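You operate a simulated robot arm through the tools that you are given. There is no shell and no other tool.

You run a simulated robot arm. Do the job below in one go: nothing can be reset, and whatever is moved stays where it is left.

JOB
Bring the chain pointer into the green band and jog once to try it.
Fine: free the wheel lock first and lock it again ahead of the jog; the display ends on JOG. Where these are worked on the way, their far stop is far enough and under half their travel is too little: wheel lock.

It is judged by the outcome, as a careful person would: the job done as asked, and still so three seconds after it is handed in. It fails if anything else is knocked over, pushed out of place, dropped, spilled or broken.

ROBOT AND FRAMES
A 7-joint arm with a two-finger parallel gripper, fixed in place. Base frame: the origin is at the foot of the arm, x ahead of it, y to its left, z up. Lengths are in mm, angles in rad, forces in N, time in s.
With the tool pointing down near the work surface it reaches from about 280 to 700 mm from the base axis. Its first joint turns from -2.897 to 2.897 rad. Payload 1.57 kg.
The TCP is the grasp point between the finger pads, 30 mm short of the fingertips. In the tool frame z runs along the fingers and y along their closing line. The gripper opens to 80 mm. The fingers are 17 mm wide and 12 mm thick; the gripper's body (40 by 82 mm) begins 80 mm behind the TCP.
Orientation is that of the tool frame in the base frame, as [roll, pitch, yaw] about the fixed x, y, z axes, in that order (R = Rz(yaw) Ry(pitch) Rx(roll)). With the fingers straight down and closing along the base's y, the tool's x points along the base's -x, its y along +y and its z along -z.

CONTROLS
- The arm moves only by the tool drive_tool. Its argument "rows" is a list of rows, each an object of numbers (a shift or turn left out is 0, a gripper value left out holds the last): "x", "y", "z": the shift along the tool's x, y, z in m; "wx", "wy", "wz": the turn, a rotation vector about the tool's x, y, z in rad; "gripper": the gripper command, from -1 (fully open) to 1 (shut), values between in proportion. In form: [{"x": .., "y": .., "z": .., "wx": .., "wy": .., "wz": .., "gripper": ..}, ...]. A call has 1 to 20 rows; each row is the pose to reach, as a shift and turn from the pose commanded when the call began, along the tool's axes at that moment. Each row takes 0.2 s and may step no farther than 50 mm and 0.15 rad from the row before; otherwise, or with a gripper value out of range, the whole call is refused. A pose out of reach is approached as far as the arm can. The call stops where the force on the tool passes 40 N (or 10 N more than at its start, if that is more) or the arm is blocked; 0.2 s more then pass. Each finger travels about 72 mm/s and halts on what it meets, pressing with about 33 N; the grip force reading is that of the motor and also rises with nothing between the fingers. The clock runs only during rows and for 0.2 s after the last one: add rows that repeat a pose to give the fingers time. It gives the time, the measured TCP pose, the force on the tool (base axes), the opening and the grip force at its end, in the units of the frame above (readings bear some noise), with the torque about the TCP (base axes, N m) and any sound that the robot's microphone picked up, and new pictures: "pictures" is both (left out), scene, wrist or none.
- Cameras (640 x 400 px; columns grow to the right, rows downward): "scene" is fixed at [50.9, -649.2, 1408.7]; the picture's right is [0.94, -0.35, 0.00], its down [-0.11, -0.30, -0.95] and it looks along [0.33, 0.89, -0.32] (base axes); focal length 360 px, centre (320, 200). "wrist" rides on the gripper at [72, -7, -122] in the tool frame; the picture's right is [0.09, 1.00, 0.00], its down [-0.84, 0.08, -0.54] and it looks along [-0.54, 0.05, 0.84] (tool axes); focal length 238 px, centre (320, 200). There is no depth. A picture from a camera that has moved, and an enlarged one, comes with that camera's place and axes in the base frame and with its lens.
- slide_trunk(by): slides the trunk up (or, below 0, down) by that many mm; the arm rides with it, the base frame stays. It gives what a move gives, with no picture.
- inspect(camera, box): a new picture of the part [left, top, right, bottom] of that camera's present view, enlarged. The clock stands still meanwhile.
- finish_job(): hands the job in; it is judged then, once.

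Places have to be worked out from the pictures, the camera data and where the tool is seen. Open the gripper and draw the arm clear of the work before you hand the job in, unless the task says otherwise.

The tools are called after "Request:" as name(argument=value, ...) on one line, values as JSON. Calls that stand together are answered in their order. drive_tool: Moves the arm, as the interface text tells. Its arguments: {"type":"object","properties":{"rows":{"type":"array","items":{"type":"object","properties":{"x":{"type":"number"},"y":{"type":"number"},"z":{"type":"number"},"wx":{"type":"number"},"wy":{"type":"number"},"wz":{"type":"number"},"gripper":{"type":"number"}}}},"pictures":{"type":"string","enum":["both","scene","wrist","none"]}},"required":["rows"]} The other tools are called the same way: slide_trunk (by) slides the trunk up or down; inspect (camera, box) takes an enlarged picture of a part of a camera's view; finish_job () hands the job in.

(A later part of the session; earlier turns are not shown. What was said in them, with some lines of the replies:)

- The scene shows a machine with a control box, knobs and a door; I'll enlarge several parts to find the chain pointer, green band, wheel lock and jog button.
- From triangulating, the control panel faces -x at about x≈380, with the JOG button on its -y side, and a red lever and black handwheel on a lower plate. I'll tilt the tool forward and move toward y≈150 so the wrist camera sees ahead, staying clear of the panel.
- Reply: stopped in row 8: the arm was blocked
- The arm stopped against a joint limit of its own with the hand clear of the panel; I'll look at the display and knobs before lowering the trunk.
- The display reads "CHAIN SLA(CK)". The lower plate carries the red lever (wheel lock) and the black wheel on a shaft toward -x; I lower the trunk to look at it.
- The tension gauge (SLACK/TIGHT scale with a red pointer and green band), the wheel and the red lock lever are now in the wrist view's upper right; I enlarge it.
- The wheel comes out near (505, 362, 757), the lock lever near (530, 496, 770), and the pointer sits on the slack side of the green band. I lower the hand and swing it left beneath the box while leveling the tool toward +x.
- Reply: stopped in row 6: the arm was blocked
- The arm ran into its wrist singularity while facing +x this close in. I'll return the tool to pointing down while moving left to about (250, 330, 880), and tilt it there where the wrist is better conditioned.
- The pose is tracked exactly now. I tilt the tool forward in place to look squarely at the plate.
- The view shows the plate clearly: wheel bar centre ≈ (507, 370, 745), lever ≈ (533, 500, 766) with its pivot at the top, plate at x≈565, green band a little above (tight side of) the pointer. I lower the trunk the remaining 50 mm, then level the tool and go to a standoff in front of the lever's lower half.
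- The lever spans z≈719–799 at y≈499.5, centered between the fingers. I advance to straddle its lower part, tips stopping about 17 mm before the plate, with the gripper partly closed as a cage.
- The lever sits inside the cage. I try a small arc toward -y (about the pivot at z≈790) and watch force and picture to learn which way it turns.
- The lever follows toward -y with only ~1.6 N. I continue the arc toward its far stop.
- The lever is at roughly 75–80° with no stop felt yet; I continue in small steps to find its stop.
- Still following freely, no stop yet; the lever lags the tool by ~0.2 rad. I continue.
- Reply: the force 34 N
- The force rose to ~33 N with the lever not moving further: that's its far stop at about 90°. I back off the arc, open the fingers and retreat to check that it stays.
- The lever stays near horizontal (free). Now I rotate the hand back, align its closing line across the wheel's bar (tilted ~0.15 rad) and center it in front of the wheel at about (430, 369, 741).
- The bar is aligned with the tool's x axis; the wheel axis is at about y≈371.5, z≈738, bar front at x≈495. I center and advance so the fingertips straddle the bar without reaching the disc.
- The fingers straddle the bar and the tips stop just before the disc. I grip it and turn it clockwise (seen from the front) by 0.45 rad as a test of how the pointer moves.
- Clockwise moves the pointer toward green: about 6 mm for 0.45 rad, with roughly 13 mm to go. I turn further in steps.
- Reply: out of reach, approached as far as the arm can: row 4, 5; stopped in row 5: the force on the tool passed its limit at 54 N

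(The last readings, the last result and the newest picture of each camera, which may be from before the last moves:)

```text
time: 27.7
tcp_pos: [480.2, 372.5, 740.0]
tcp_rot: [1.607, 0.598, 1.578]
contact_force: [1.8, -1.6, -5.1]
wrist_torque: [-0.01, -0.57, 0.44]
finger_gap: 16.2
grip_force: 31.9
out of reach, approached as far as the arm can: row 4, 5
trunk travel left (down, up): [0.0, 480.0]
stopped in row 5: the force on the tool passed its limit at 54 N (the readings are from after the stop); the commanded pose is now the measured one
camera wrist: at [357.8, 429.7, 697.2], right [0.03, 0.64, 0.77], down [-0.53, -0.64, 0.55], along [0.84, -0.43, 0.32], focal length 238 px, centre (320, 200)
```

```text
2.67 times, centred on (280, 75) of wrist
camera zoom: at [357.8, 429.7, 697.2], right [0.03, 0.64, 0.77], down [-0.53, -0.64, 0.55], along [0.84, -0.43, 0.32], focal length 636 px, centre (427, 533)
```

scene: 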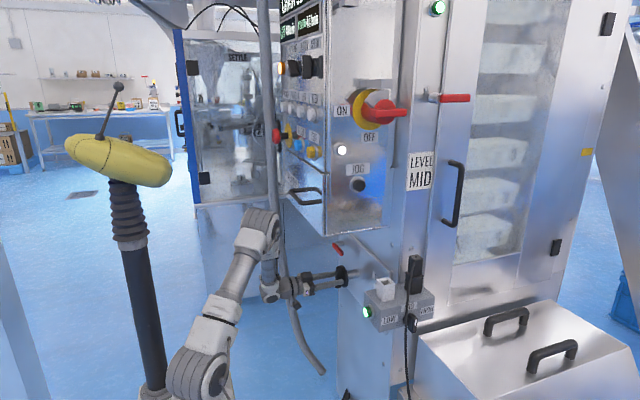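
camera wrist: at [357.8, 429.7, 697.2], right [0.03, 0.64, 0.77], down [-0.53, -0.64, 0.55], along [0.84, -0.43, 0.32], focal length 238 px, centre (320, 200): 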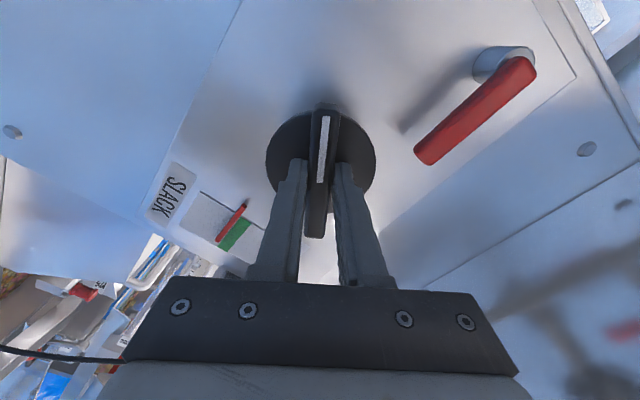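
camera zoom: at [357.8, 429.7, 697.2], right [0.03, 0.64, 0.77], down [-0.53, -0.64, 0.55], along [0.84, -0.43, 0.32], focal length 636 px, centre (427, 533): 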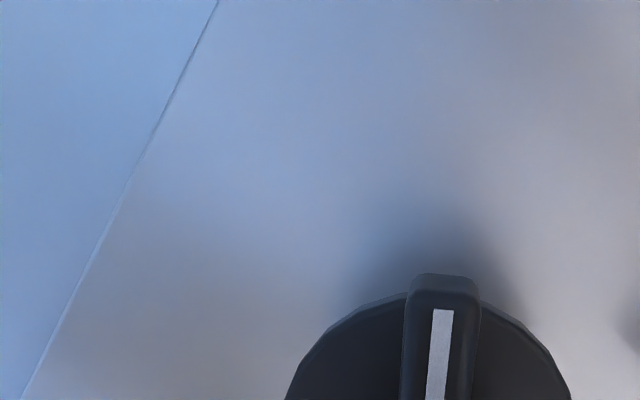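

The hand hit its roll limit at about +0.97 rad (wheel turned ~0.83 rad so far). I release, back away, and roll the hand by -π so I can regrip the symmetric bar with room to turn.

Request:
drive_tool(rows=[{"gripper": 0.0}, {"gripper": -0.2}, {"gripper": -0.2}, {"z": -0.03}, {"z": -0.06}, {"z": -0.06, "wz": -0.14}, {"z": -0.06, "wz": -0.28}, {"z": -0.06, "wz": -0.42}, {"z": -0.06, "wz": -0.56}, {"z": -0.06, "wz": -0.7}, {"z": -0.06, "wz": -0.84}], pictures="wrist")

Request:
inspect(camera="wrist", box=[60, 40, 380, 240])

```text
time: 30.1
tcp_pos: [419.7, 372.6, 742.3]
tcp_rot: [1.794, 1.436, 1.779]
contact_force: [0.0, 0.6, -0.1]
wrist_torque: [0.03, 0.01, -0.01]
finger_gap: 47.9
grip_force: 0.0
out of reach, approached as far as the arm can: row 4, 5, 6, 7
trunk travel left (down, up): [0.0, 480.0]
camera wrist: at [295.6, 377.5, 674.2], right [0.02, 1.0, 0.04], down [-0.52, -0.03, 0.86], along [0.86, -0.03, 0.52], focal length 238 px, centre (320, 200)
```

wrist: 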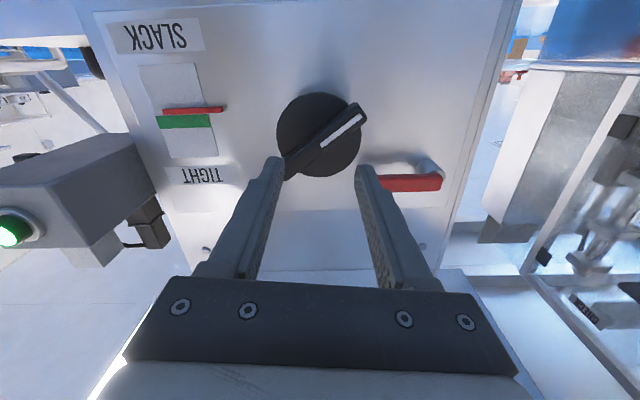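

```text
2.00 times, centred on (220, 140) of wrist
camera zoom: at [295.6, 377.5, 674.2], right [0.02, 1.0, 0.04], down [-0.52, -0.03, 0.86], along [0.86, -0.03, 0.52], focal length 477 px, centre (520, 320)
```

zoom: 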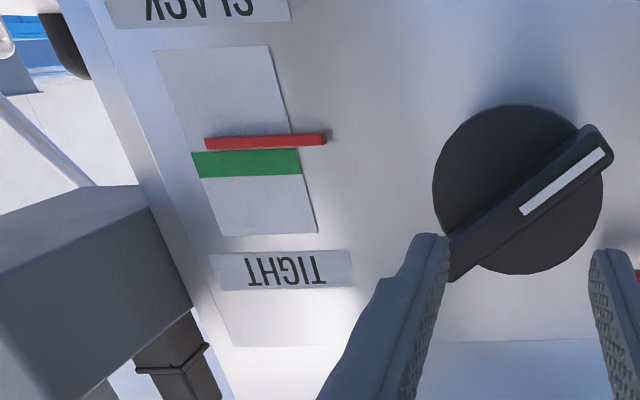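

The wheel holds its angle and the pointer is just short of the band. I continue rolling the hand to the -2.17 rad orientation (aligned with the bar again), correcting the slight tilt.

Request:
drive_tool(rows=[{"x": 0.0002, "wx": 0.0015, "wy": -0.0021, "wz": -0.1438}, {"x": 0.0005, "wx": 0.0029, "wy": -0.0042, "wz": -0.2875}, {"x": 0.0007, "wx": 0.0044, "wy": -0.0063, "wz": -0.4313}, {"x": 0.001, "wx": 0.0058, "wy": -0.0084, "wz": -0.575}, {"x": 0.0012, "wx": 0.0073, "wy": -0.0105, "wz": -0.7188}, {"x": 0.0014, "wx": 0.0087, "wy": -0.0126, "wz": -0.8625}, {"x": 0.0017, "wx": 0.0102, "wy": -0.0147, "wz": -1.0063}, {"x": 0.0019, "wx": 0.0117, "wy": -0.0168, "wz": -1.15}, {"x": 0.0022, "wx": 0.0131, "wy": -0.0189, "wz": -1.2938}, {"x": 0.0024, "wx": 0.0146, "wy": -0.021, "wz": -1.4375}, {"x": 0.0026, "wx": 0.016, "wy": -0.0231, "wz": -1.5813}, {"x": 0.0029, "wx": 0.0175, "wy": -0.0252, "wz": -1.725}, {"x": 0.0031, "wx": 0.0189, "wy": -0.0273, "wz": -1.8688}, {"x": 0.0034, "wx": 0.0204, "wy": -0.0294, "wz": -2.0125}, {"x": 0.0036, "y": -0.001, "wx": 0.0218, "wy": -0.0315, "wz": -2.1563}, {"x": 0.0038, "y": -0.0015, "wx": 0.0233, "wy": -0.0336, "wz": -2.3}], pictures="wrist")

```text
time: 33.5
tcp_pos: [419.3, 372.5, 738.3]
tcp_rot: [-1.57, -0.598, -1.572]
contact_force: [-0.7, 0.0, 0.0]
wrist_torque: [0.01, 0.01, -0.02]
finger_gap: 48.0
grip_force: 0.1
trunk travel left (down, up): [0.0, 480.0]
camera wrist: at [298.1, 316.6, 784.6], right [0.0, -0.64, -0.77], down [-0.54, 0.65, -0.54], along [0.84, 0.42, -0.35], focal length 238 px, centre (320, 200)
```

wrist: 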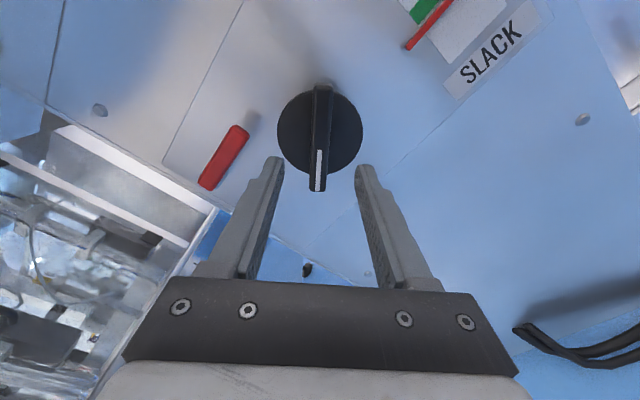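

Aligned with the bar. I advance, grip, and turn clockwise a further ~1.1 rad in small steps.

Request:
drive_tool(rows=[{"z": 0.03}, {"z": 0.05}, {"z": 0.0605}, {"z": 0.0605, "gripper": 1}, {"z": 0.0605, "gripper": 1}, {"z": 0.0605, "gripper": 1}, {"z": 0.0605, "wz": 0.1}, {"z": 0.0605, "wz": 0.2}, {"z": 0.0605, "wz": 0.3}, {"z": 0.0605, "wz": 0.4}, {"z": 0.0605, "wz": 0.5}, {"z": 0.0605, "wz": 0.6}, {"z": 0.0605, "wz": 0.7}, {"z": 0.0605, "wz": 0.8}, {"z": 0.0605, "wz": 0.9}, {"z": 0.0605, "wz": 1.0}, {"z": 0.0605, "wz": 1.1}], pictures="wrist")

Request:
inspect(camera="wrist", box=[320, 0, 640, 200])

```text
time: 37.1
tcp_pos: [480.0, 371.3, 740.6]
tcp_rot: [-1.563, 0.509, -1.566]
contact_force: [-13.6, 8.1, 22.5]
wrist_torque: [-0.08, 0.15, 0.18]
finger_gap: 16.1
grip_force: 31.5
trunk travel left (down, up): [0.0, 480.0]
camera wrist: at [358.1, 306.7, 711.2], right [0.01, 0.4, -0.91], down [-0.54, 0.77, 0.34], along [0.84, 0.5, 0.22], focal length 238 px, centre (320, 200)
```

wrist: 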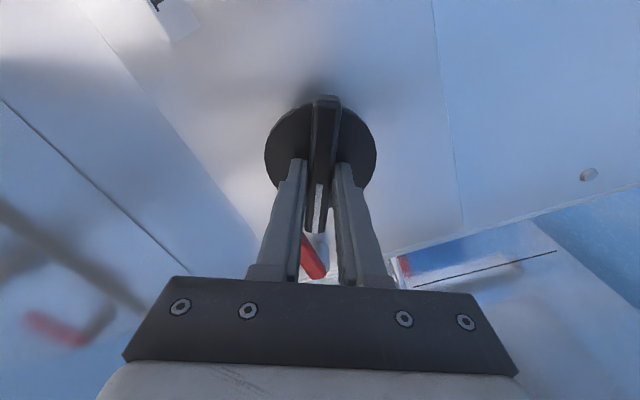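

```text
2.00 times, centred on (480, 100) of wrist
camera zoom: at [358.1, 306.7, 711.2], right [0.01, 0.4, -0.91], down [-0.54, 0.77, 0.34], along [0.84, 0.5, 0.22], focal length 477 px, centre (0, 400)
```

zoom: 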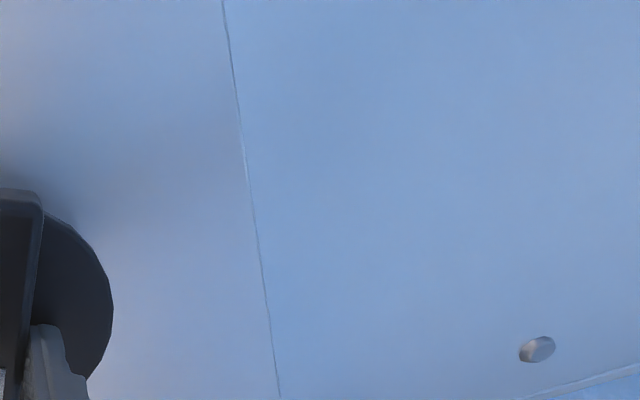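

The scale is out of view in this hand roll and the grip carries ~23 N of misalignment. I release, retreat, roll the hand upright and raise it so the camera is level with the scale for an unbiased reading.

Request:
drive_tool(rows=[{"gripper": 0.0}, {"gripper": -0.2}, {"gripper": -0.2}, {"z": -0.03}, {"z": -0.06}, {"x": -0.004, "y": -0.0072, "z": -0.06, "wz": 0.133}, {"x": -0.008, "y": -0.0144, "z": -0.06, "wz": 0.266}, {"x": -0.012, "y": -0.0216, "z": -0.06, "wz": 0.399}, {"x": -0.016, "y": -0.0288, "z": -0.06, "wz": 0.532}, {"x": -0.02, "y": -0.036, "z": -0.06, "wz": 0.665}, {"x": -0.024, "y": -0.0432, "z": -0.06, "wz": 0.798}, {"x": -0.028, "y": -0.0504, "z": -0.06, "wz": 0.931}, {"x": -0.032, "y": -0.0576, "z": -0.06, "wz": 1.062}], pictures="wrist")

Request:
inspect(camera="wrist", box=[60, 0, 300, 150])

Request:
inspect(camera="scene", box=[265, 0, 345, 50])

```text
time: 39.9
tcp_pos: [419.6, 372.1, 804.0]
tcp_rot: [-1.587, 1.57, -1.592]
contact_force: [-0.4, 0.3, 0.3]
wrist_torque: [0.0, 0.06, 0.02]
finger_gap: 48.1
grip_force: 0.0
trunk travel left (down, up): [0.0, 480.0]
camera wrist: at [298.2, 365.6, 732.3], right [0.0, 1.0, -0.09], down [-0.54, 0.08, 0.84], along [0.84, 0.05, 0.54], focal length 238 px, centre (320, 200)
```

wrist: 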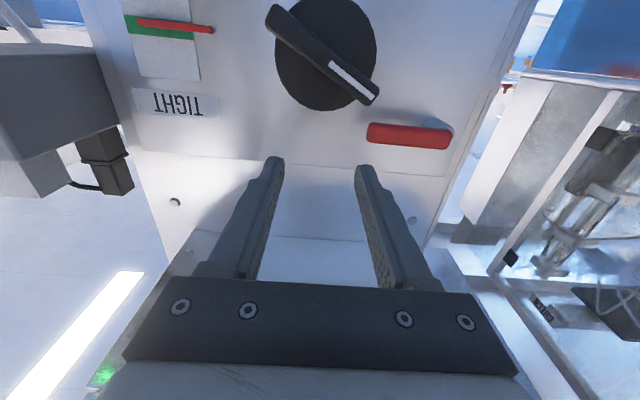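

```text
2.67 times, centred on (180, 75) of wrist
camera zoom: at [298.2, 365.6, 732.3], right [0.0, 1.0, -0.09], down [-0.54, 0.08, 0.84], along [0.84, 0.05, 0.54], focal length 636 px, centre (693, 533)
```

zoom: 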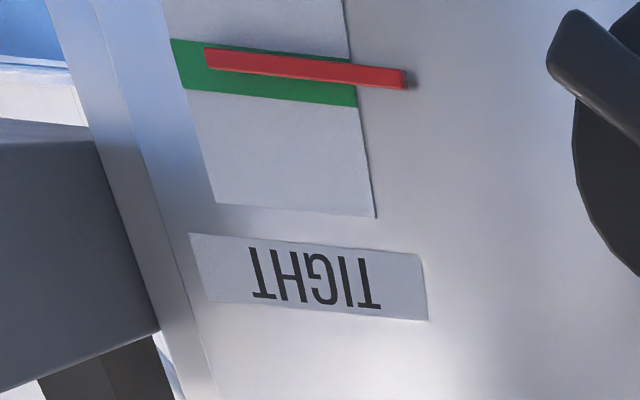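

```text
8.00 times, centred on (305, 25) of scene
camera zoom: at [50.9, -649.2, 1408.7], right [0.94, -0.35, 0.0], down [-0.11, -0.3, -0.95], along [0.33, 0.89, -0.32], focal length 2876 px, centre (440, 1600)
```

zoom: 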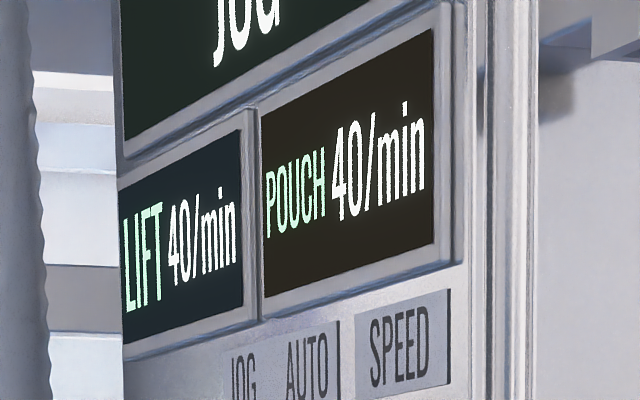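

The display now reads JOG and the pointer lies inside the band, though near its slack edge. I'll regrip (axis taken at z≈741) and add about 0.3 rad to center it.

Request:
drive_tool(rows=[{"x": 0.008, "wz": -0.133}, {"x": 0.016, "wz": -0.266}, {"x": 0.024, "wz": -0.399}, {"x": 0.032, "wz": -0.532}, {"x": 0.04, "wz": -0.665}, {"x": 0.048, "wz": -0.798}, {"x": 0.056, "wz": -0.931}, {"x": 0.063, "y": -0.0005, "wz": -1.055}, {"x": 0.063, "y": -0.0005, "wz": -1.055}], pictures="wrist")

```text
time: 41.9
tcp_pos: [419.7, 372.4, 741.2]
tcp_rot: [-1.571, 0.51, -1.571]
contact_force: [-0.1, 0.5, -0.9]
wrist_torque: [-0.02, 0.0, 0.01]
finger_gap: 48.2
grip_force: 0.0
trunk travel left (down, up): [0.0, 480.0]
camera wrist: at [297.6, 306.0, 712.0], right [0.0, 0.41, -0.91], down [-0.54, 0.77, 0.34], along [0.84, 0.49, 0.22], focal length 238 px, centre (320, 200)
```

wrist: 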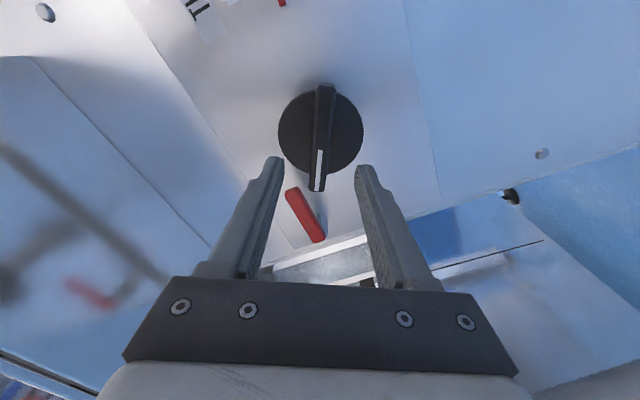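

Aligned again, with the lever clear of the fingers. Advance, grip, turn 0.3 rad, release and retreat.

Request:
drive_tool(rows=[{"z": 0.03}, {"z": 0.05}, {"z": 0.0605}, {"z": 0.0605, "gripper": 1}, {"z": 0.0605, "gripper": 1}, {"z": 0.0605, "gripper": 1}, {"z": 0.0605, "wz": 0.08}, {"z": 0.0605, "wz": 0.16}, {"z": 0.0605, "wz": 0.24}, {"z": 0.0605, "wz": 0.31}, {"z": 0.0605, "wz": 0.31}, {"z": 0.0605, "wz": 0.31, "gripper": 0.0}, {"z": 0.0605, "wz": 0.31, "gripper": -0.2}, {"z": 0.0605, "wz": 0.31, "gripper": -0.2}, {"z": 0.03, "wz": 0.31}, {"z": 0.0, "wz": 0.31}], pictures="none")

```text
time: 45.3
tcp_pos: [420.0, 369.9, 741.9]
tcp_rot: [-1.572, 0.824, -1.573]
contact_force: [0.1, 0.0, -0.4]
wrist_torque: [0.0, -0.05, 0.01]
finger_gap: 47.8
grip_force: 0.2
trunk travel left (down, up): [0.0, 480.0]
```

Turn done without trouble. I go back to the level viewing pose to read the pointer and display.

Request:
drive_tool(rows=[{"x": -0.0076, "y": -0.007, "wz": 0.1245}, {"x": -0.0152, "y": -0.014, "wz": 0.249}, {"x": -0.0228, "y": -0.021, "wz": 0.3735}, {"x": -0.0303, "y": -0.0281, "wz": 0.498}, {"x": -0.0379, "y": -0.0351, "wz": 0.6225}, {"x": -0.0455, "y": -0.0421, "wz": 0.747}], pictures="wrist")

Request:
inspect(camera="wrist", box=[60, 0, 300, 150])

Request:
inspect(camera="scene", box=[265, 0, 345, 50])

```text
time: 46.7
tcp_pos: [419.6, 371.5, 803.8]
tcp_rot: [-1.684, 1.569, -1.686]
contact_force: [0.7, -0.4, 0.0]
wrist_torque: [0.01, 0.0, -0.05]
finger_gap: 48.1
grip_force: 0.1
trunk travel left (down, up): [0.0, 480.0]
camera wrist: at [298.2, 365.2, 731.9], right [0.0, 1.0, -0.09], down [-0.54, 0.08, 0.84], along [0.84, 0.05, 0.54], focal length 238 px, centre (320, 200)
```

wrist: 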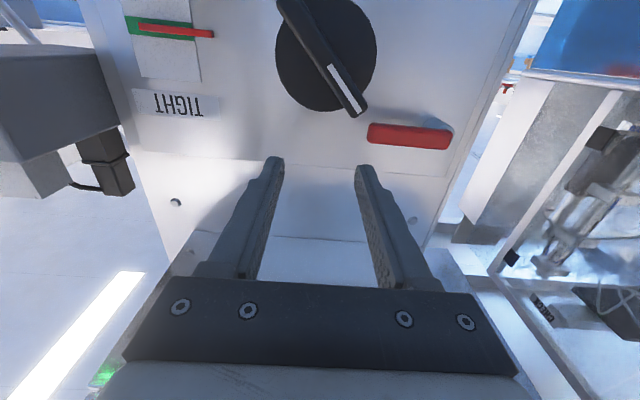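

```text
2.67 times, centred on (180, 75) of wrist
camera zoom: at [298.2, 365.2, 731.9], right [0.0, 1.0, -0.09], down [-0.54, 0.08, 0.84], along [0.84, 0.05, 0.54], focal length 636 px, centre (693, 533)
```

zoom: 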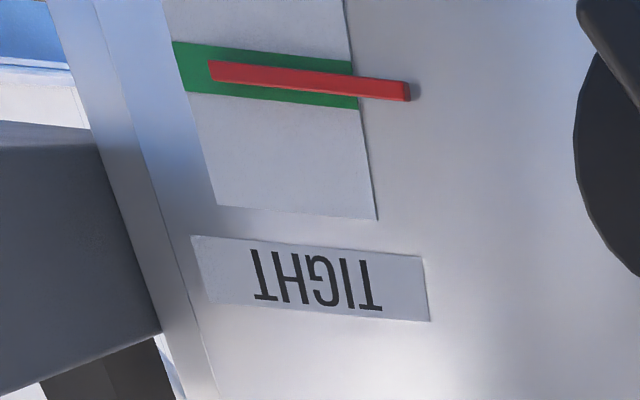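

```text
8.00 times, centred on (305, 25) of scene
camera zoom: at [50.9, -649.2, 1408.7], right [0.94, -0.35, 0.0], down [-0.11, -0.3, -0.95], along [0.33, 0.89, -0.32], focal length 2876 px, centre (440, 1600)
```

zoom: 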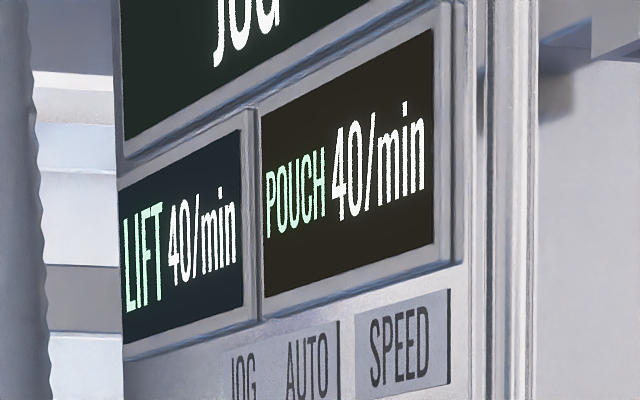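

The pointer is centered in the green band and the display shows JOG. Next I return to the lever (horizontal, pivot ≈ (500, 795)) with the closing line vertical to cage it.

Request:
drive_tool(rows=[{"x": 0.0007, "y": 0.0068, "z": 0.0018, "wz": -0.1428}, {"x": 0.0015, "y": 0.0135, "z": 0.0036, "wz": -0.2856}, {"x": 0.0022, "y": 0.0203, "z": 0.0055, "wz": -0.4284}, {"x": 0.0029, "y": 0.0271, "z": 0.0073, "wz": -0.5713}, {"x": 0.0036, "y": 0.0339, "z": 0.0091, "wz": -0.7141}, {"x": 0.0044, "y": 0.0406, "z": 0.0109, "wz": -0.8569}, {"x": 0.0051, "y": 0.0474, "z": 0.0127, "wz": -0.9997}, {"x": 0.0058, "y": 0.0542, "z": 0.0145, "wz": -1.1425}, {"x": 0.0065, "y": 0.061, "z": 0.0164, "wz": -1.2853}, {"x": 0.0073, "y": 0.0677, "z": 0.0182, "wz": -1.4282}, {"x": 0.008, "y": 0.0745, "z": 0.02, "wz": -1.571}], pictures="wrist")

```text
time: 49.1
tcp_pos: [439.2, 446.5, 795.7]
tcp_rot: [-1.571, -0.005, -1.573]
contact_force: [-0.6, 0.6, -0.4]
wrist_torque: [-0.01, 0.01, -0.03]
finger_gap: 48.0
grip_force: 0.1
trunk travel left (down, up): [0.0, 480.0]
camera wrist: at [317.8, 375.4, 801.7], right [0.0, -0.1, -1.0], down [-0.54, 0.84, -0.08], along [0.84, 0.54, -0.05], focal length 238 px, centre (320, 200)
```

wrist: 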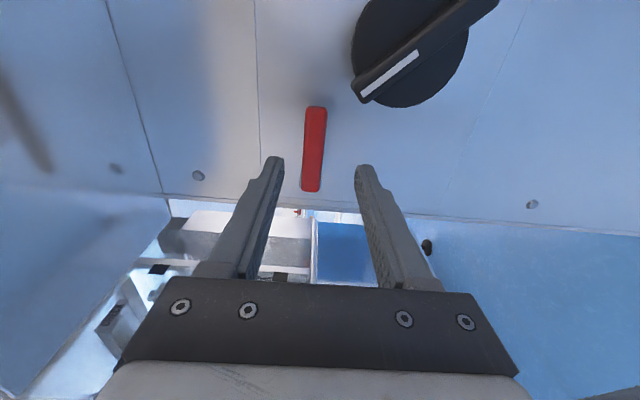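

Lever centered between the fingers. I advance and cage it.

Request:
drive_tool(rows=[{"z": 0.02, "gripper": -0.1}, {"z": 0.04, "gripper": 0.0}, {"z": 0.06, "gripper": 0.0}, {"z": 0.08, "gripper": 0.0}, {"z": 0.08, "gripper": 0.4}, {"z": 0.08, "gripper": 0.4}], pictures="wrist")

```text
time: 50.5
tcp_pos: [521.4, 446.5, 796.2]
tcp_rot: [-1.569, -0.002, -1.572]
contact_force: [0.3, -0.2, 1.3]
wrist_torque: [0.0, 0.01, -0.01]
finger_gap: 25.0
grip_force: 0.6
trunk travel left (down, up): [0.0, 480.0]
camera wrist: at [399.7, 374.8, 802.5], right [0.0, -0.09, -1.0], down [-0.54, 0.84, -0.08], along [0.84, 0.54, -0.05], focal length 238 px, centre (320, 200)
```

wrist: 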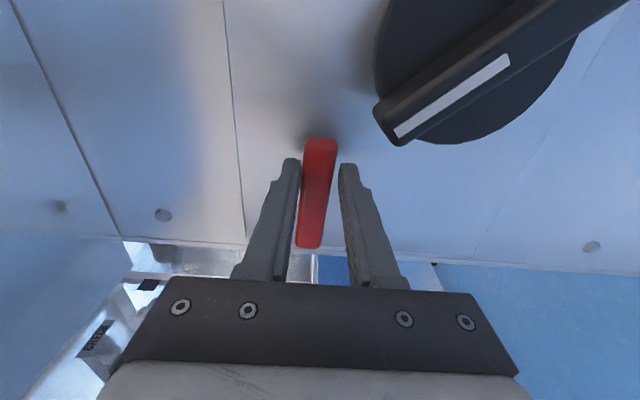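

Caged. I swing the lever back down along the arc about its pivot.

Request:
drive_tool(rows=[{"x": -0.0005, "y": 0.0071, "wz": 0.131}, {"x": -0.0018, "y": 0.014, "wz": 0.262}, {"x": -0.0041, "y": 0.0207, "wz": 0.393}, {"x": -0.0073, "y": 0.027, "wz": 0.524}, {"x": -0.0112, "y": 0.0329, "wz": 0.655}, {"x": -0.0158, "y": 0.0382, "wz": 0.785}, {"x": -0.0211, "y": 0.0428, "wz": 0.916}, {"x": -0.027, "y": 0.0468, "wz": 1.047}, {"x": -0.0333, "y": 0.0499, "wz": 1.178}, {"x": -0.04, "y": 0.0522, "wz": 1.309}, {"x": -0.047, "y": 0.0535, "wz": 1.44}, {"x": -0.054, "y": 0.054, "wz": 1.571}], pictures="wrist")

```text
time: 53.1
tcp_pos: [519.6, 499.6, 739.5]
tcp_rot: [1.505, 1.569, 1.504]
contact_force: [0.6, -1.8, -0.2]
wrist_torque: [0.0, -0.03, -0.01]
finger_gap: 24.8
grip_force: 0.8
trunk travel left (down, up): [0.0, 480.0]
camera wrist: at [398.2, 493.5, 669.4], right [0.0, 1.0, -0.09], down [-0.54, 0.08, 0.84], along [0.84, 0.05, 0.54], focal length 238 px, centre (320, 200)
```

wrist: 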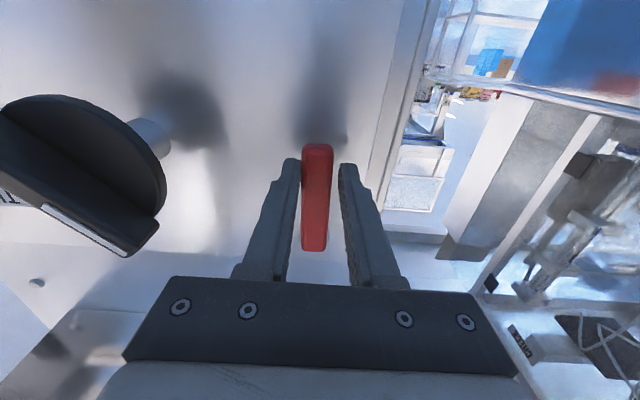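

Nearly down; I continue past vertical in small steps until the stop is felt.

Request:
drive_tool(rows=[{"x": -0.0001, "y": 0.0032, "wz": 0.06}, {"x": -0.0004, "y": 0.0065, "wz": 0.12}, {"x": -0.0009, "y": 0.0097, "wz": 0.18}, {"x": -0.0015, "y": 0.0128, "wz": 0.24}, {"x": -0.0024, "y": 0.016, "wz": 0.3}], pictures="wrist")

```text
time: 54.3
tcp_pos: [522.1, 511.7, 745.6]
tcp_rot: [1.556, 1.27, 1.547]
contact_force: [-4.9, -32.4, 7.0]
wrist_torque: [-0.66, 0.28, -0.33]
finger_gap: 49.0
grip_force: 14.6
trunk travel left (down, up): [0.0, 480.0]
camera wrist: at [400.7, 528.3, 674.6], right [0.01, 0.98, 0.21], down [-0.55, -0.17, 0.82], along [0.84, -0.12, 0.53], focal length 238 px, centre (320, 200)
```

wrist: 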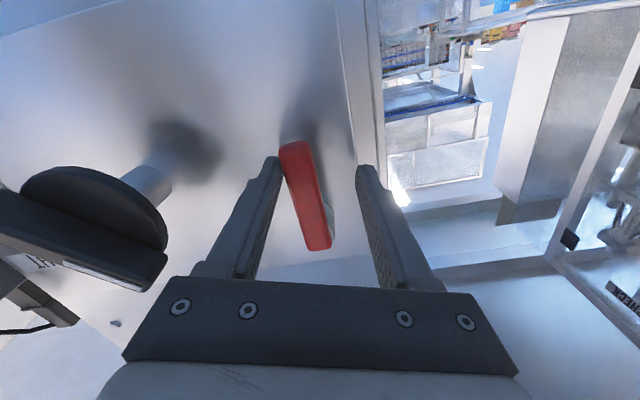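

The stop is reached (32 N). I back off, open the fingers and retreat to check lever, pointer and display.

Request:
drive_tool(rows=[{"x": -0.0003, "y": -0.0054, "wz": -0.1}, {"x": -0.0011, "y": -0.0107, "wz": -0.2}, {"x": -0.002, "y": -0.0145, "wz": -0.28, "gripper": 0.2}, {"x": -0.002, "y": -0.0145, "wz": -0.28, "gripper": -0.2}, {"x": -0.002, "y": -0.0145, "z": -0.02, "wz": -0.28, "gripper": -0.2}, {"x": -0.002, "y": -0.0145, "z": -0.06, "wz": -0.28}, {"x": -0.002, "y": -0.0145, "z": -0.1, "wz": -0.28}])

Request:
inspect(camera="scene", box=[320, 220, 420, 340])

Request:
inspect(camera="wrist", box=[0, 30, 400, 250])

Request:
inspect(camera="scene", box=[265, 0, 345, 50])

```text
time: 55.9
tcp_pos: [421.4, 501.7, 739.5]
tcp_rot: [1.557, 1.554, 1.556]
contact_force: [0.5, -0.1, 0.5]
wrist_torque: [-0.02, -0.01, 0.0]
finger_gap: 47.9
grip_force: 0.2
trunk travel left (down, up): [0.0, 480.0]
camera wrist: at [298.9, 496.1, 668.1], right [0.0, 1.0, -0.07], down [-0.54, 0.06, 0.84], along [0.84, 0.04, 0.54], focal length 238 px, centre (320, 200)
```

scene: 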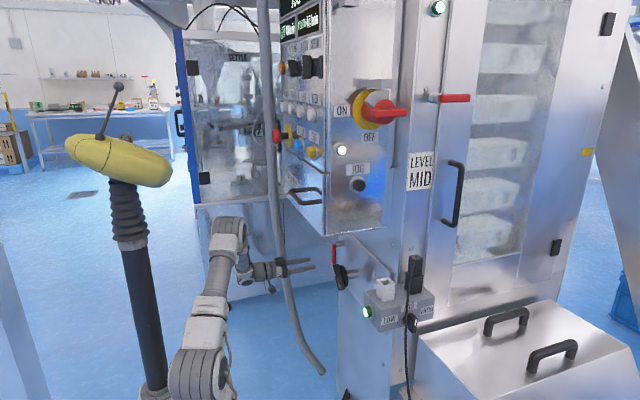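
wrist: 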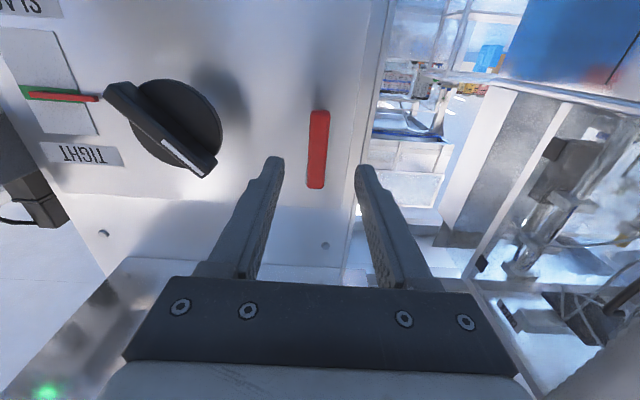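

```text
3.33 times, centred on (370, 280) of scene
camera zoom: at [50.9, -649.2, 1408.7], right [0.94, -0.35, 0.0], down [-0.11, -0.3, -0.95], along [0.33, 0.89, -0.32], focal length 1198 px, centre (153, -67)
```

zoom: 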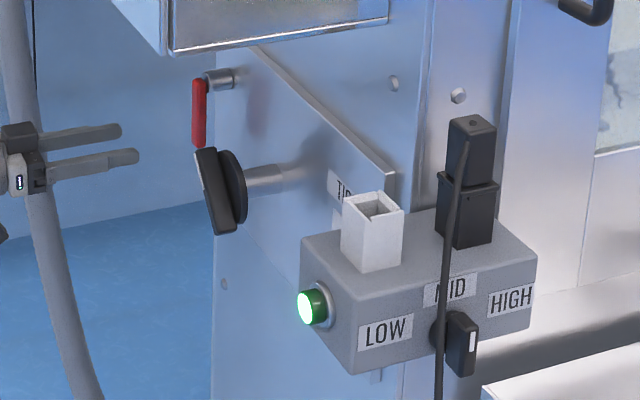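

```text
1.60 times, centred on (200, 140) of wrist
camera zoom: at [298.9, 496.1, 668.1], right [0.0, 1.0, -0.07], down [-0.54, 0.06, 0.84], along [0.84, 0.04, 0.54], focal length 381 px, centre (512, 296)
```

zoom: 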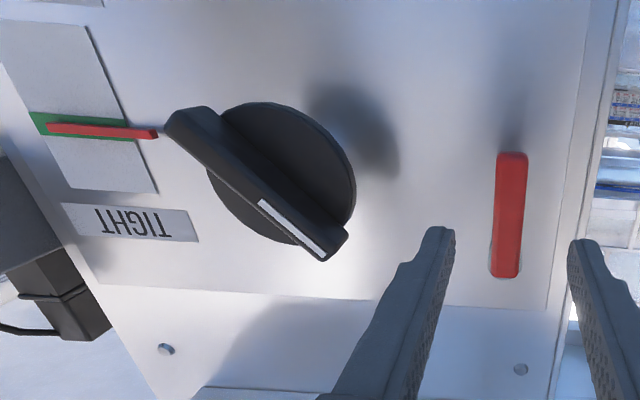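

```text
8.00 times, centred on (305, 25) of scene
camera zoom: at [50.9, -649.2, 1408.7], right [0.94, -0.35, 0.0], down [-0.11, -0.3, -0.95], along [0.33, 0.89, -0.32], focal length 2876 px, centre (440, 1600)
```

zoom: 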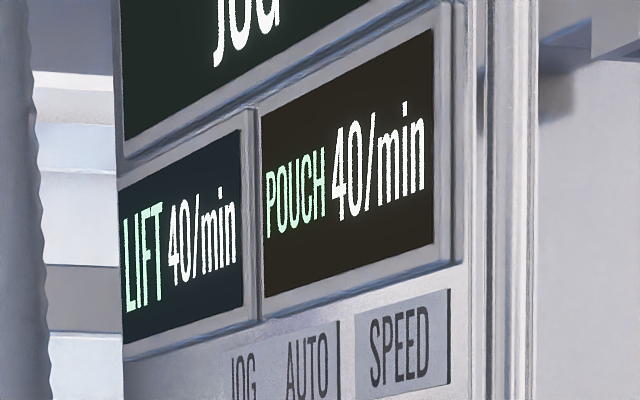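

Wheel lock is down at its stop, the pointer is still centered and the display reads JOG. Now I withdraw from under the box: tool back to pointing down at about (250, 330, 780), staying below the breaker handle (which reaches x≈305 at z≈1100).

Request:
drive_tool(rows=[{"x": -0.0033, "y": -0.0143, "z": -0.0143, "wy": 0.131}, {"x": -0.0067, "y": -0.0287, "z": -0.0285, "wy": 0.262}, {"x": -0.01, "y": -0.043, "z": -0.0428, "wy": 0.393}, {"x": -0.0133, "y": -0.0573, "z": -0.057, "wy": 0.524}, {"x": -0.0167, "y": -0.0717, "z": -0.0713, "wy": 0.655}, {"x": -0.02, "y": -0.086, "z": -0.0855, "wy": 0.785}, {"x": -0.0233, "y": -0.1003, "z": -0.0998, "wy": 0.916}, {"x": -0.0267, "y": -0.1147, "z": -0.114, "wy": 1.047}, {"x": -0.03, "y": -0.129, "z": -0.1283, "wy": 1.178}, {"x": -0.0333, "y": -0.1433, "z": -0.1425, "wy": 1.309}, {"x": -0.0367, "y": -0.1577, "z": -0.1568, "wy": 1.44}, {"x": -0.04, "y": -0.172, "z": -0.171, "wy": 1.565}])

```text
time: 58.5
tcp_pos: [248.5, 328.2, 780.1]
tcp_rot: [3.123, 0.005, -3.142]
contact_force: [1.1, 0.0, 0.0]
wrist_torque: [0.03, -0.03, -0.03]
finger_gap: 48.4
grip_force: 0.0
trunk travel left (down, up): [0.0, 480.0]
camera wrist: at [177.4, 319.8, 901.0], right [-0.09, 1.0, 0.02], down [0.83, 0.07, 0.55], along [0.54, 0.07, -0.84], focal length 238 px, centre (320, 200)
```

scene: 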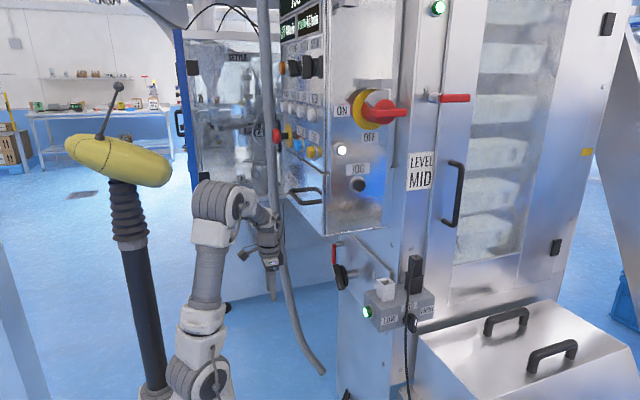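
wrist: 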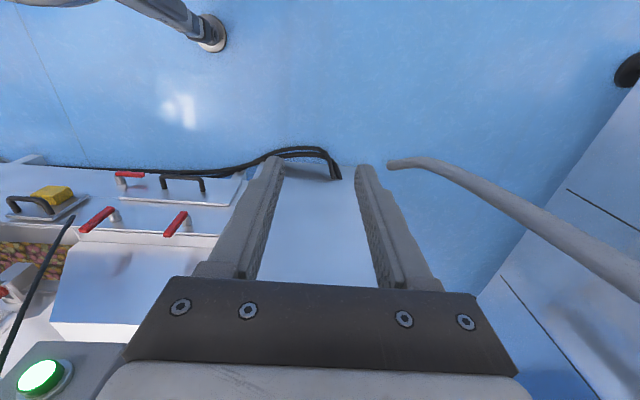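

Clear. I swing the hand to the right, in front of the machine, closing the gripper on the way.

Request:
drive_tool(rows=[{"x": -0.005, "y": -0.04, "gripper": 1}, {"x": -0.01, "y": -0.08}, {"x": -0.015, "y": -0.12}, {"x": -0.02, "y": -0.16}, {"x": -0.0275, "y": -0.2}, {"x": -0.035, "y": -0.24}, {"x": -0.045, "y": -0.28}, {"x": -0.055, "y": -0.32}, {"x": -0.065, "y": -0.36}, {"x": -0.075, "y": -0.4}, {"x": -0.085, "y": -0.44}, {"x": -0.09, "y": -0.48}])

```text
time: 61.1
tcp_pos: [336.9, -152.4, 766.1]
tcp_rot: [3.124, 0.006, -3.141]
contact_force: [0.5, 0.9, 0.4]
wrist_torque: [-0.02, 0.0, -0.04]
finger_gap: 0.0
grip_force: 21.5
trunk travel left (down, up): [0.0, 480.0]
camera wrist: at [265.2, -160.1, 888.1], right [-0.09, 1.0, 0.02], down [0.83, 0.07, 0.55], along [0.55, 0.06, -0.84], focal length 238 px, centre (320, 200)
```

scene: 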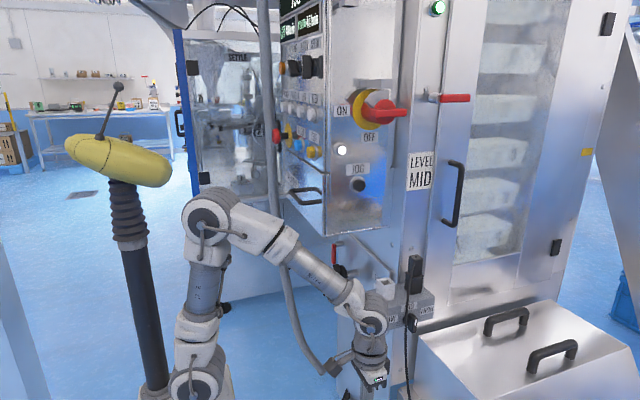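
wrist: 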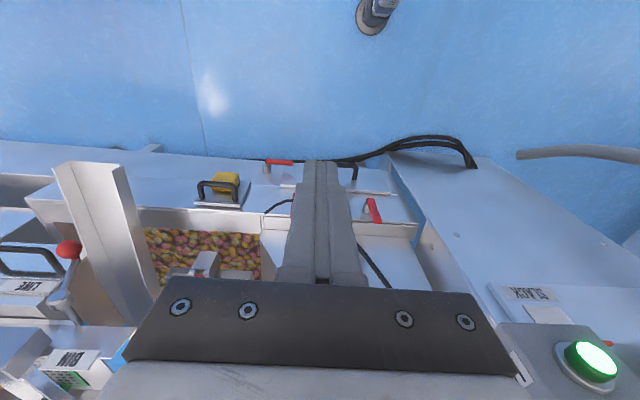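

Free space on the right side. I raise the trunk 300 mm so the hand comes near the JOG button's height.

Request:
slide_trunk(by=300)

```text
time: 64.1
tcp_pos: [336.6, -151.4, 1065.6]
tcp_rot: [3.124, 0.006, 3.139]
contact_force: [0.2, -0.9, -0.2]
wrist_torque: [-0.02, -0.02, 0.0]
finger_gap: 0.0
grip_force: 21.0
trunk travel left (down, up): [-300.0, 180.0]
```

Now I tilt the tool from down to pointing along +y while moving to a standoff at about (468, 20, 1138).

Request:
drive_tool(rows=[{"x": -0.0109, "y": 0.0143, "z": -0.006, "wx": -0.1294}, {"x": -0.0218, "y": 0.0285, "z": -0.012, "wx": -0.2588}, {"x": -0.0328, "y": 0.0428, "z": -0.018, "wx": -0.3883}, {"x": -0.0437, "y": 0.057, "z": -0.024, "wx": -0.5177}, {"x": -0.0546, "y": 0.0713, "z": -0.03, "wx": -0.6471}, {"x": -0.0655, "y": 0.0855, "z": -0.036, "wx": -0.7765}, {"x": -0.0764, "y": 0.0998, "z": -0.042, "wx": -0.9059}, {"x": -0.0873, "y": 0.114, "z": -0.048, "wx": -1.0353}, {"x": -0.0983, "y": 0.1283, "z": -0.054, "wx": -1.1648}, {"x": -0.1092, "y": 0.1425, "z": -0.06, "wx": -1.2942}, {"x": -0.1201, "y": 0.1568, "z": -0.066, "wx": -1.4236}, {"x": -0.131, "y": 0.171, "z": -0.072, "wx": -1.553}])

```text
time: 66.7
tcp_pos: [468.9, 20.3, 1144.5]
tcp_rot: [1.569, 0.008, 3.14]
contact_force: [-0.7, 0.5, 0.1]
wrist_torque: [0.03, -0.03, -0.03]
finger_gap: 0.0
grip_force: 21.5
trunk travel left (down, up): [-300.0, 180.0]
camera wrist: at [397.3, -102.7, 1136.3], right [-0.1, 0.0, 1.0], down [0.84, -0.54, 0.08], along [0.54, 0.84, 0.06], focal length 238 px, centre (320, 200)
```

scene: 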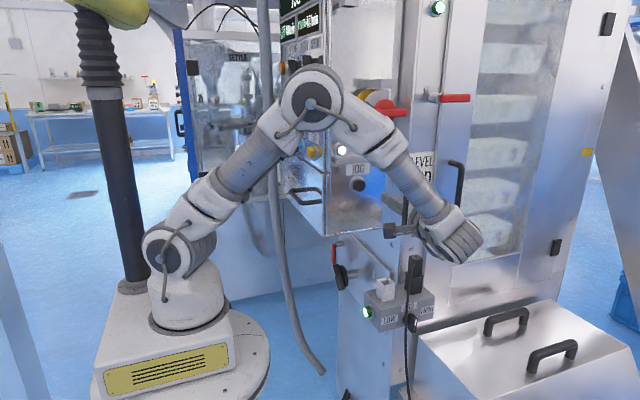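
wrist: 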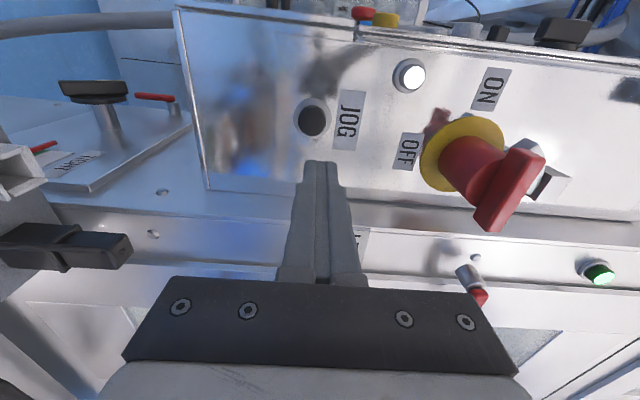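

The JOG button is at about (470, 178, 1136). I align with it and approach to about 13 mm short.

Request:
drive_tool(rows=[{"x": -0.0012, "y": -0.008, "z": 0.01}, {"x": -0.0012, "y": -0.008, "z": 0.045}, {"x": -0.0012, "y": -0.008, "z": 0.08}, {"x": -0.0012, "y": -0.008, "z": 0.105}, {"x": -0.0012, "y": -0.008, "z": 0.115}, {"x": -0.0012, "y": -0.008, "z": 0.115}])

Request:
inspect(camera="wrist", box=[240, 80, 400, 180])

Request:
inspect(camera="scene", box=[265, 0, 345, 50])

```text
time: 68.1
tcp_pos: [469.6, 133.1, 1135.1]
tcp_rot: [1.573, 0.007, 3.14]
contact_force: [0.1, -0.3, -0.1]
wrist_torque: [-0.02, -0.02, 0.03]
finger_gap: 0.0
grip_force: 21.9
trunk travel left (down, up): [-300.0, 180.0]
camera wrist: at [397.7, 11.8, 1127.8], right [-0.1, 0.0, 1.0], down [0.84, -0.54, 0.08], along [0.54, 0.84, 0.05], focal length 238 px, centre (320, 200)
```

scene: 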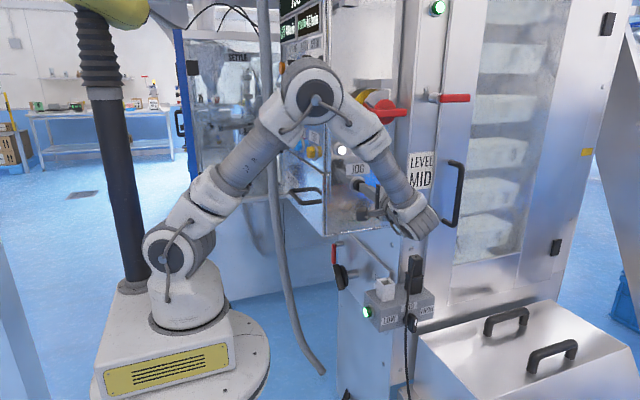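
wrist: 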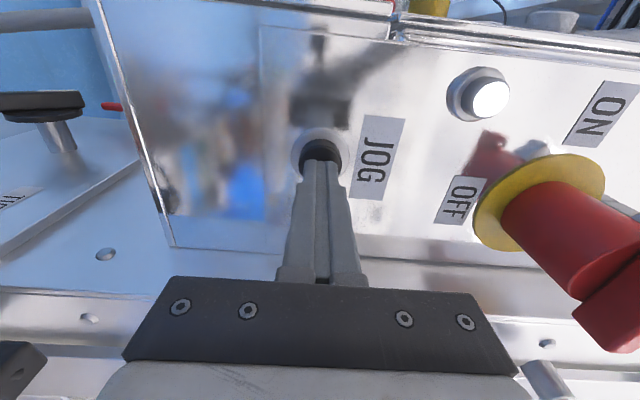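

```text
4.00 times, centred on (320, 130) of wrist
camera zoom: at [397.7, 11.8, 1127.8], right [-0.1, 0.0, 1.0], down [0.84, -0.54, 0.08], along [0.54, 0.84, 0.05], focal length 953 px, centre (320, 480)
```

zoom: 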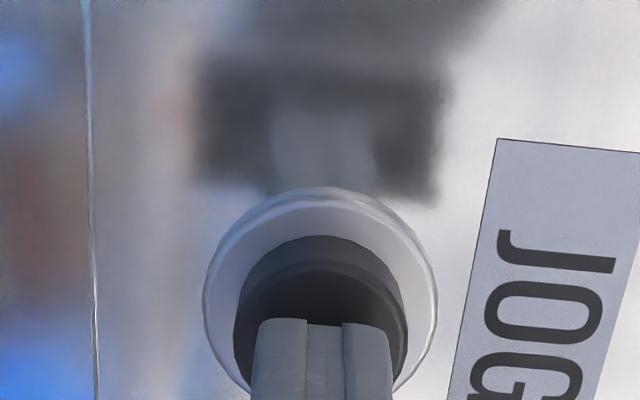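

```text
8.00 times, centred on (305, 25) of scene
camera zoom: at [50.9, -649.2, 1408.7], right [0.94, -0.35, 0.0], down [-0.11, -0.3, -0.95], along [0.33, 0.89, -0.32], focal length 2876 px, centre (440, 1600)
```

zoom: 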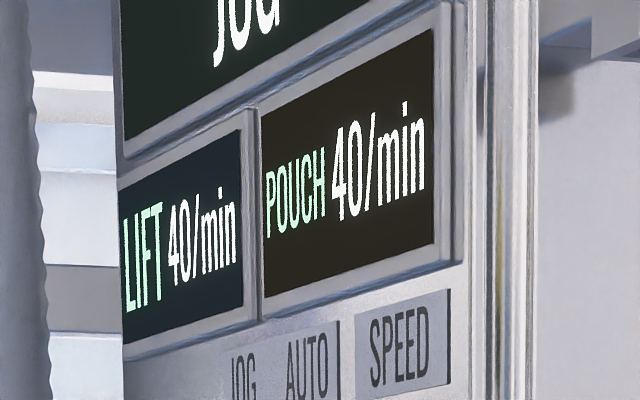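

The closed fingertips are centered on the black cap. I press in small steps.

Request:
drive_tool(rows=[{"z": 0.004}, {"z": 0.008}, {"z": 0.011}, {"z": 0.014}], pictures="wrist")

```text
time: 69.1
tcp_pos: [469.1, 142.9, 1135.5]
tcp_rot: [1.568, 0.007, 3.138]
contact_force: [-4.1, -15.5, 2.2]
wrist_torque: [0.07, 0.03, 0.12]
finger_gap: 0.0
grip_force: 21.3
trunk travel left (down, up): [-300.0, 180.0]
heard: click
camera wrist: at [397.5, 22.9, 1127.8], right [-0.1, 0.0, 1.0], down [0.83, -0.55, 0.08], along [0.54, 0.84, 0.05], focal length 238 px, centre (320, 200)
```

wrist: 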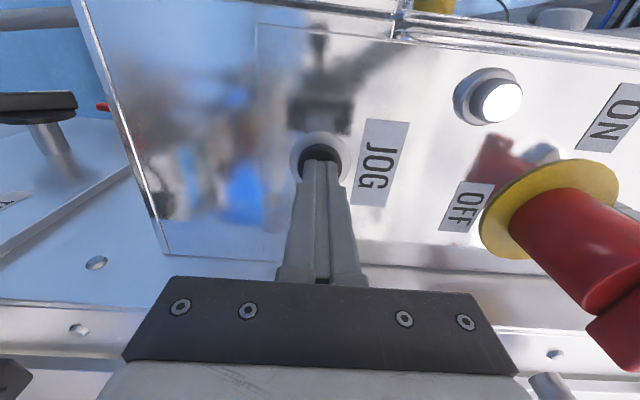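

A click was heard with about 15 N: the JOG button was pressed. I retract straight back.

Request:
drive_tool(rows=[{"z": -0.01}, {"z": -0.03}, {"z": -0.06}, {"z": -0.1}, {"z": -0.1}])

Request:
inspect(camera="scene", box=[265, 0, 345, 50])

Request:
inspect(camera="scene", box=[320, 220, 420, 340])

```text
time: 70.3
tcp_pos: [469.4, 47.3, 1132.7]
tcp_rot: [1.571, 0.007, -3.141]
contact_force: [-0.4, -0.5, 0.0]
wrist_torque: [0.02, 0.0, -0.02]
finger_gap: 0.0
grip_force: 21.4
trunk travel left (down, up): [-300.0, 180.0]
camera wrist: at [398.2, -74.7, 1125.6], right [-0.1, 0.0, 1.0], down [0.84, -0.54, 0.08], along [0.54, 0.84, 0.05], focal length 238 px, centre (320, 200)
```

scene: 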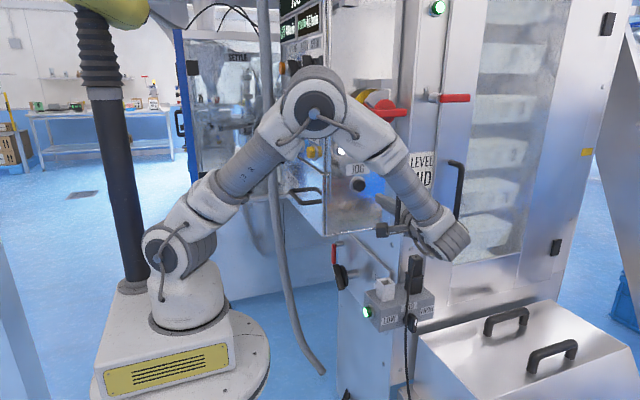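
wrist: 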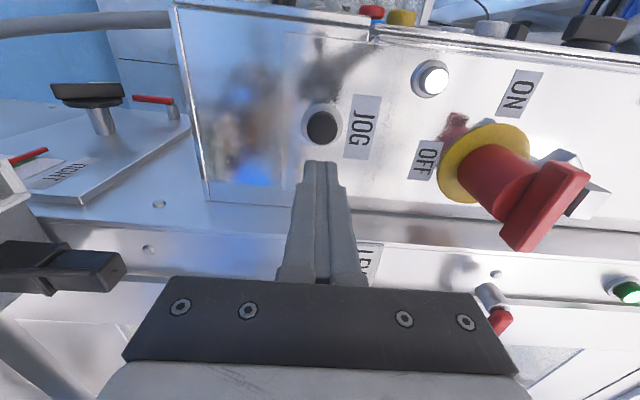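

```text
8.00 times, centred on (305, 25) of scene
camera zoom: at [50.9, -649.2, 1408.7], right [0.94, -0.35, 0.0], down [-0.11, -0.3, -0.95], along [0.33, 0.89, -0.32], focal length 2876 px, centre (440, 1600)
```

zoom: 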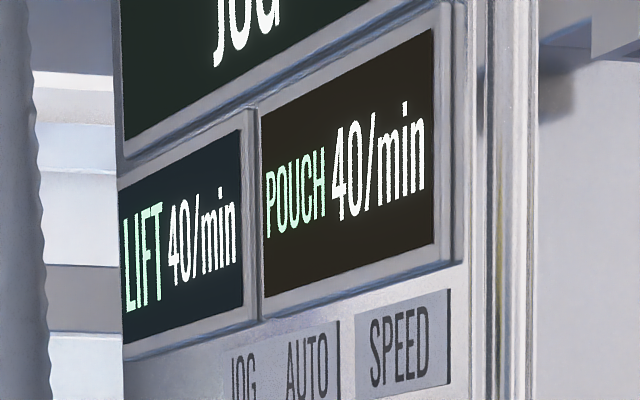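

```text
3.33 times, centred on (370, 280) of scene
camera zoom: at [50.9, -649.2, 1408.7], right [0.94, -0.35, 0.0], down [-0.11, -0.3, -0.95], along [0.33, 0.89, -0.32], focal length 1198 px, centre (153, -67)
```

zoom: 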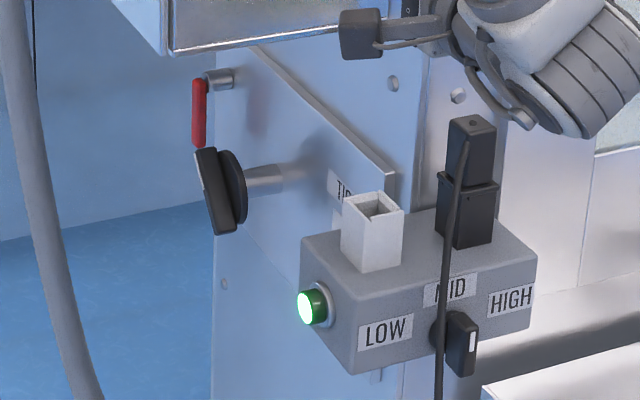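

The display still shows JOG and the lever is still down. I check the gauge in the wrist view, and open the gripper while drawing farther back.

Request:
inspect(camera="wrist", box=[0, 80, 200, 205])

Request:
drive_tool(rows=[{"z": -0.03, "gripper": -1}, {"z": -0.06}, {"z": -0.09}, {"z": -0.12}, {"z": -0.12}, {"z": -0.12}, {"z": -0.12}])

```text
3.20 times, centred on (100, 142) of wrist
camera zoom: at [398.2, -74.7, 1125.6], right [-0.1, 0.0, 1.0], down [0.84, -0.54, 0.08], along [0.54, 0.84, 0.05], focal length 763 px, centre (1024, 384)
```

zoom: 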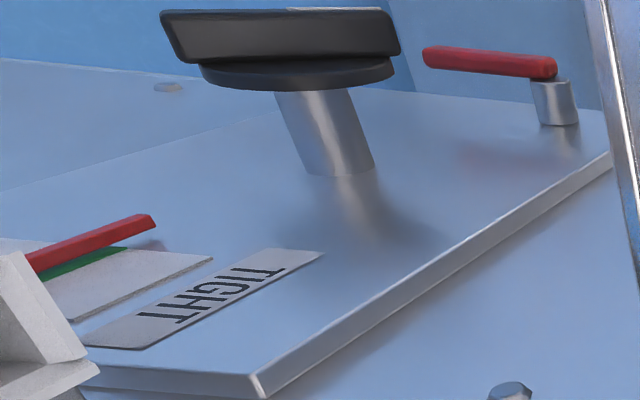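

```text
time: 71.9
tcp_pos: [470.2, -73.2, 1134.5]
tcp_rot: [1.571, 0.008, 3.141]
contact_force: [-0.1, -0.3, 0.9]
wrist_torque: [0.01, -0.02, 0.0]
finger_gap: 79.9
grip_force: 0.0
trunk travel left (down, up): [-300.0, 180.0]
camera wrist: at [398.5, -194.7, 1127.4], right [-0.1, 0.0, 1.0], down [0.84, -0.54, 0.08], along [0.54, 0.84, 0.05], focal length 238 px, centre (320, 200)
```

scene: 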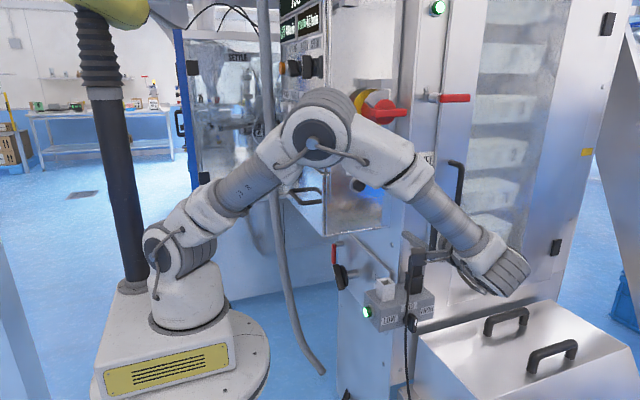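
wrist: 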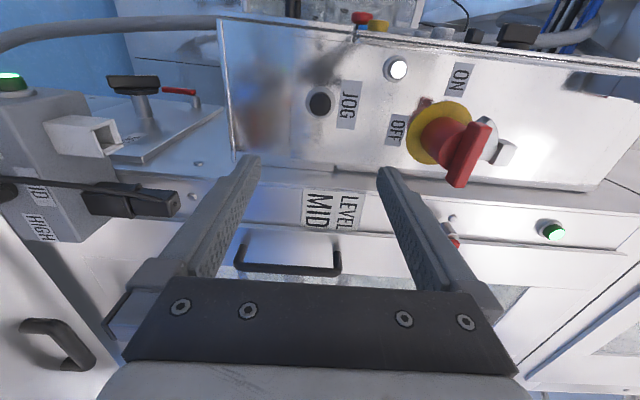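

The pointer sits in the green band and the wheel lock is down. One jog press clicked, the display shows JOG, and the arm is clear with the gripper open. I hand the job in.

Request:
finish_job()

```text
The job is handed in.
```

The chain pointer is in the green band and I jogged once; the job is handed in.

- **Wheel lock:** I swung the red lever to its far stop (about 90°) to free the wheel. After setting the pointer I swung it back down until it hit its stop again, before the jog.
- **Chain pointer:** I turned the wheel clockwise, about 2.2 rad in total, until the pointer sat in the middle of the band. It had not moved after I relocked the wheel, and it still lay over the green after the jog.
- **Jog:** I pressed the JOG button once and heard a click at about 15 N.
- **Display:** It read "CHAIN SLACK" at the start, changed to "JOG" once the pointer was in the band, and still read "JOG" when last checked after the jog. The top edge of that line is cut off in the camera view, so I saw only the lower part of the word.

I saw nothing else disturbed in the pictures. The arm is drawn back with the gripper open.
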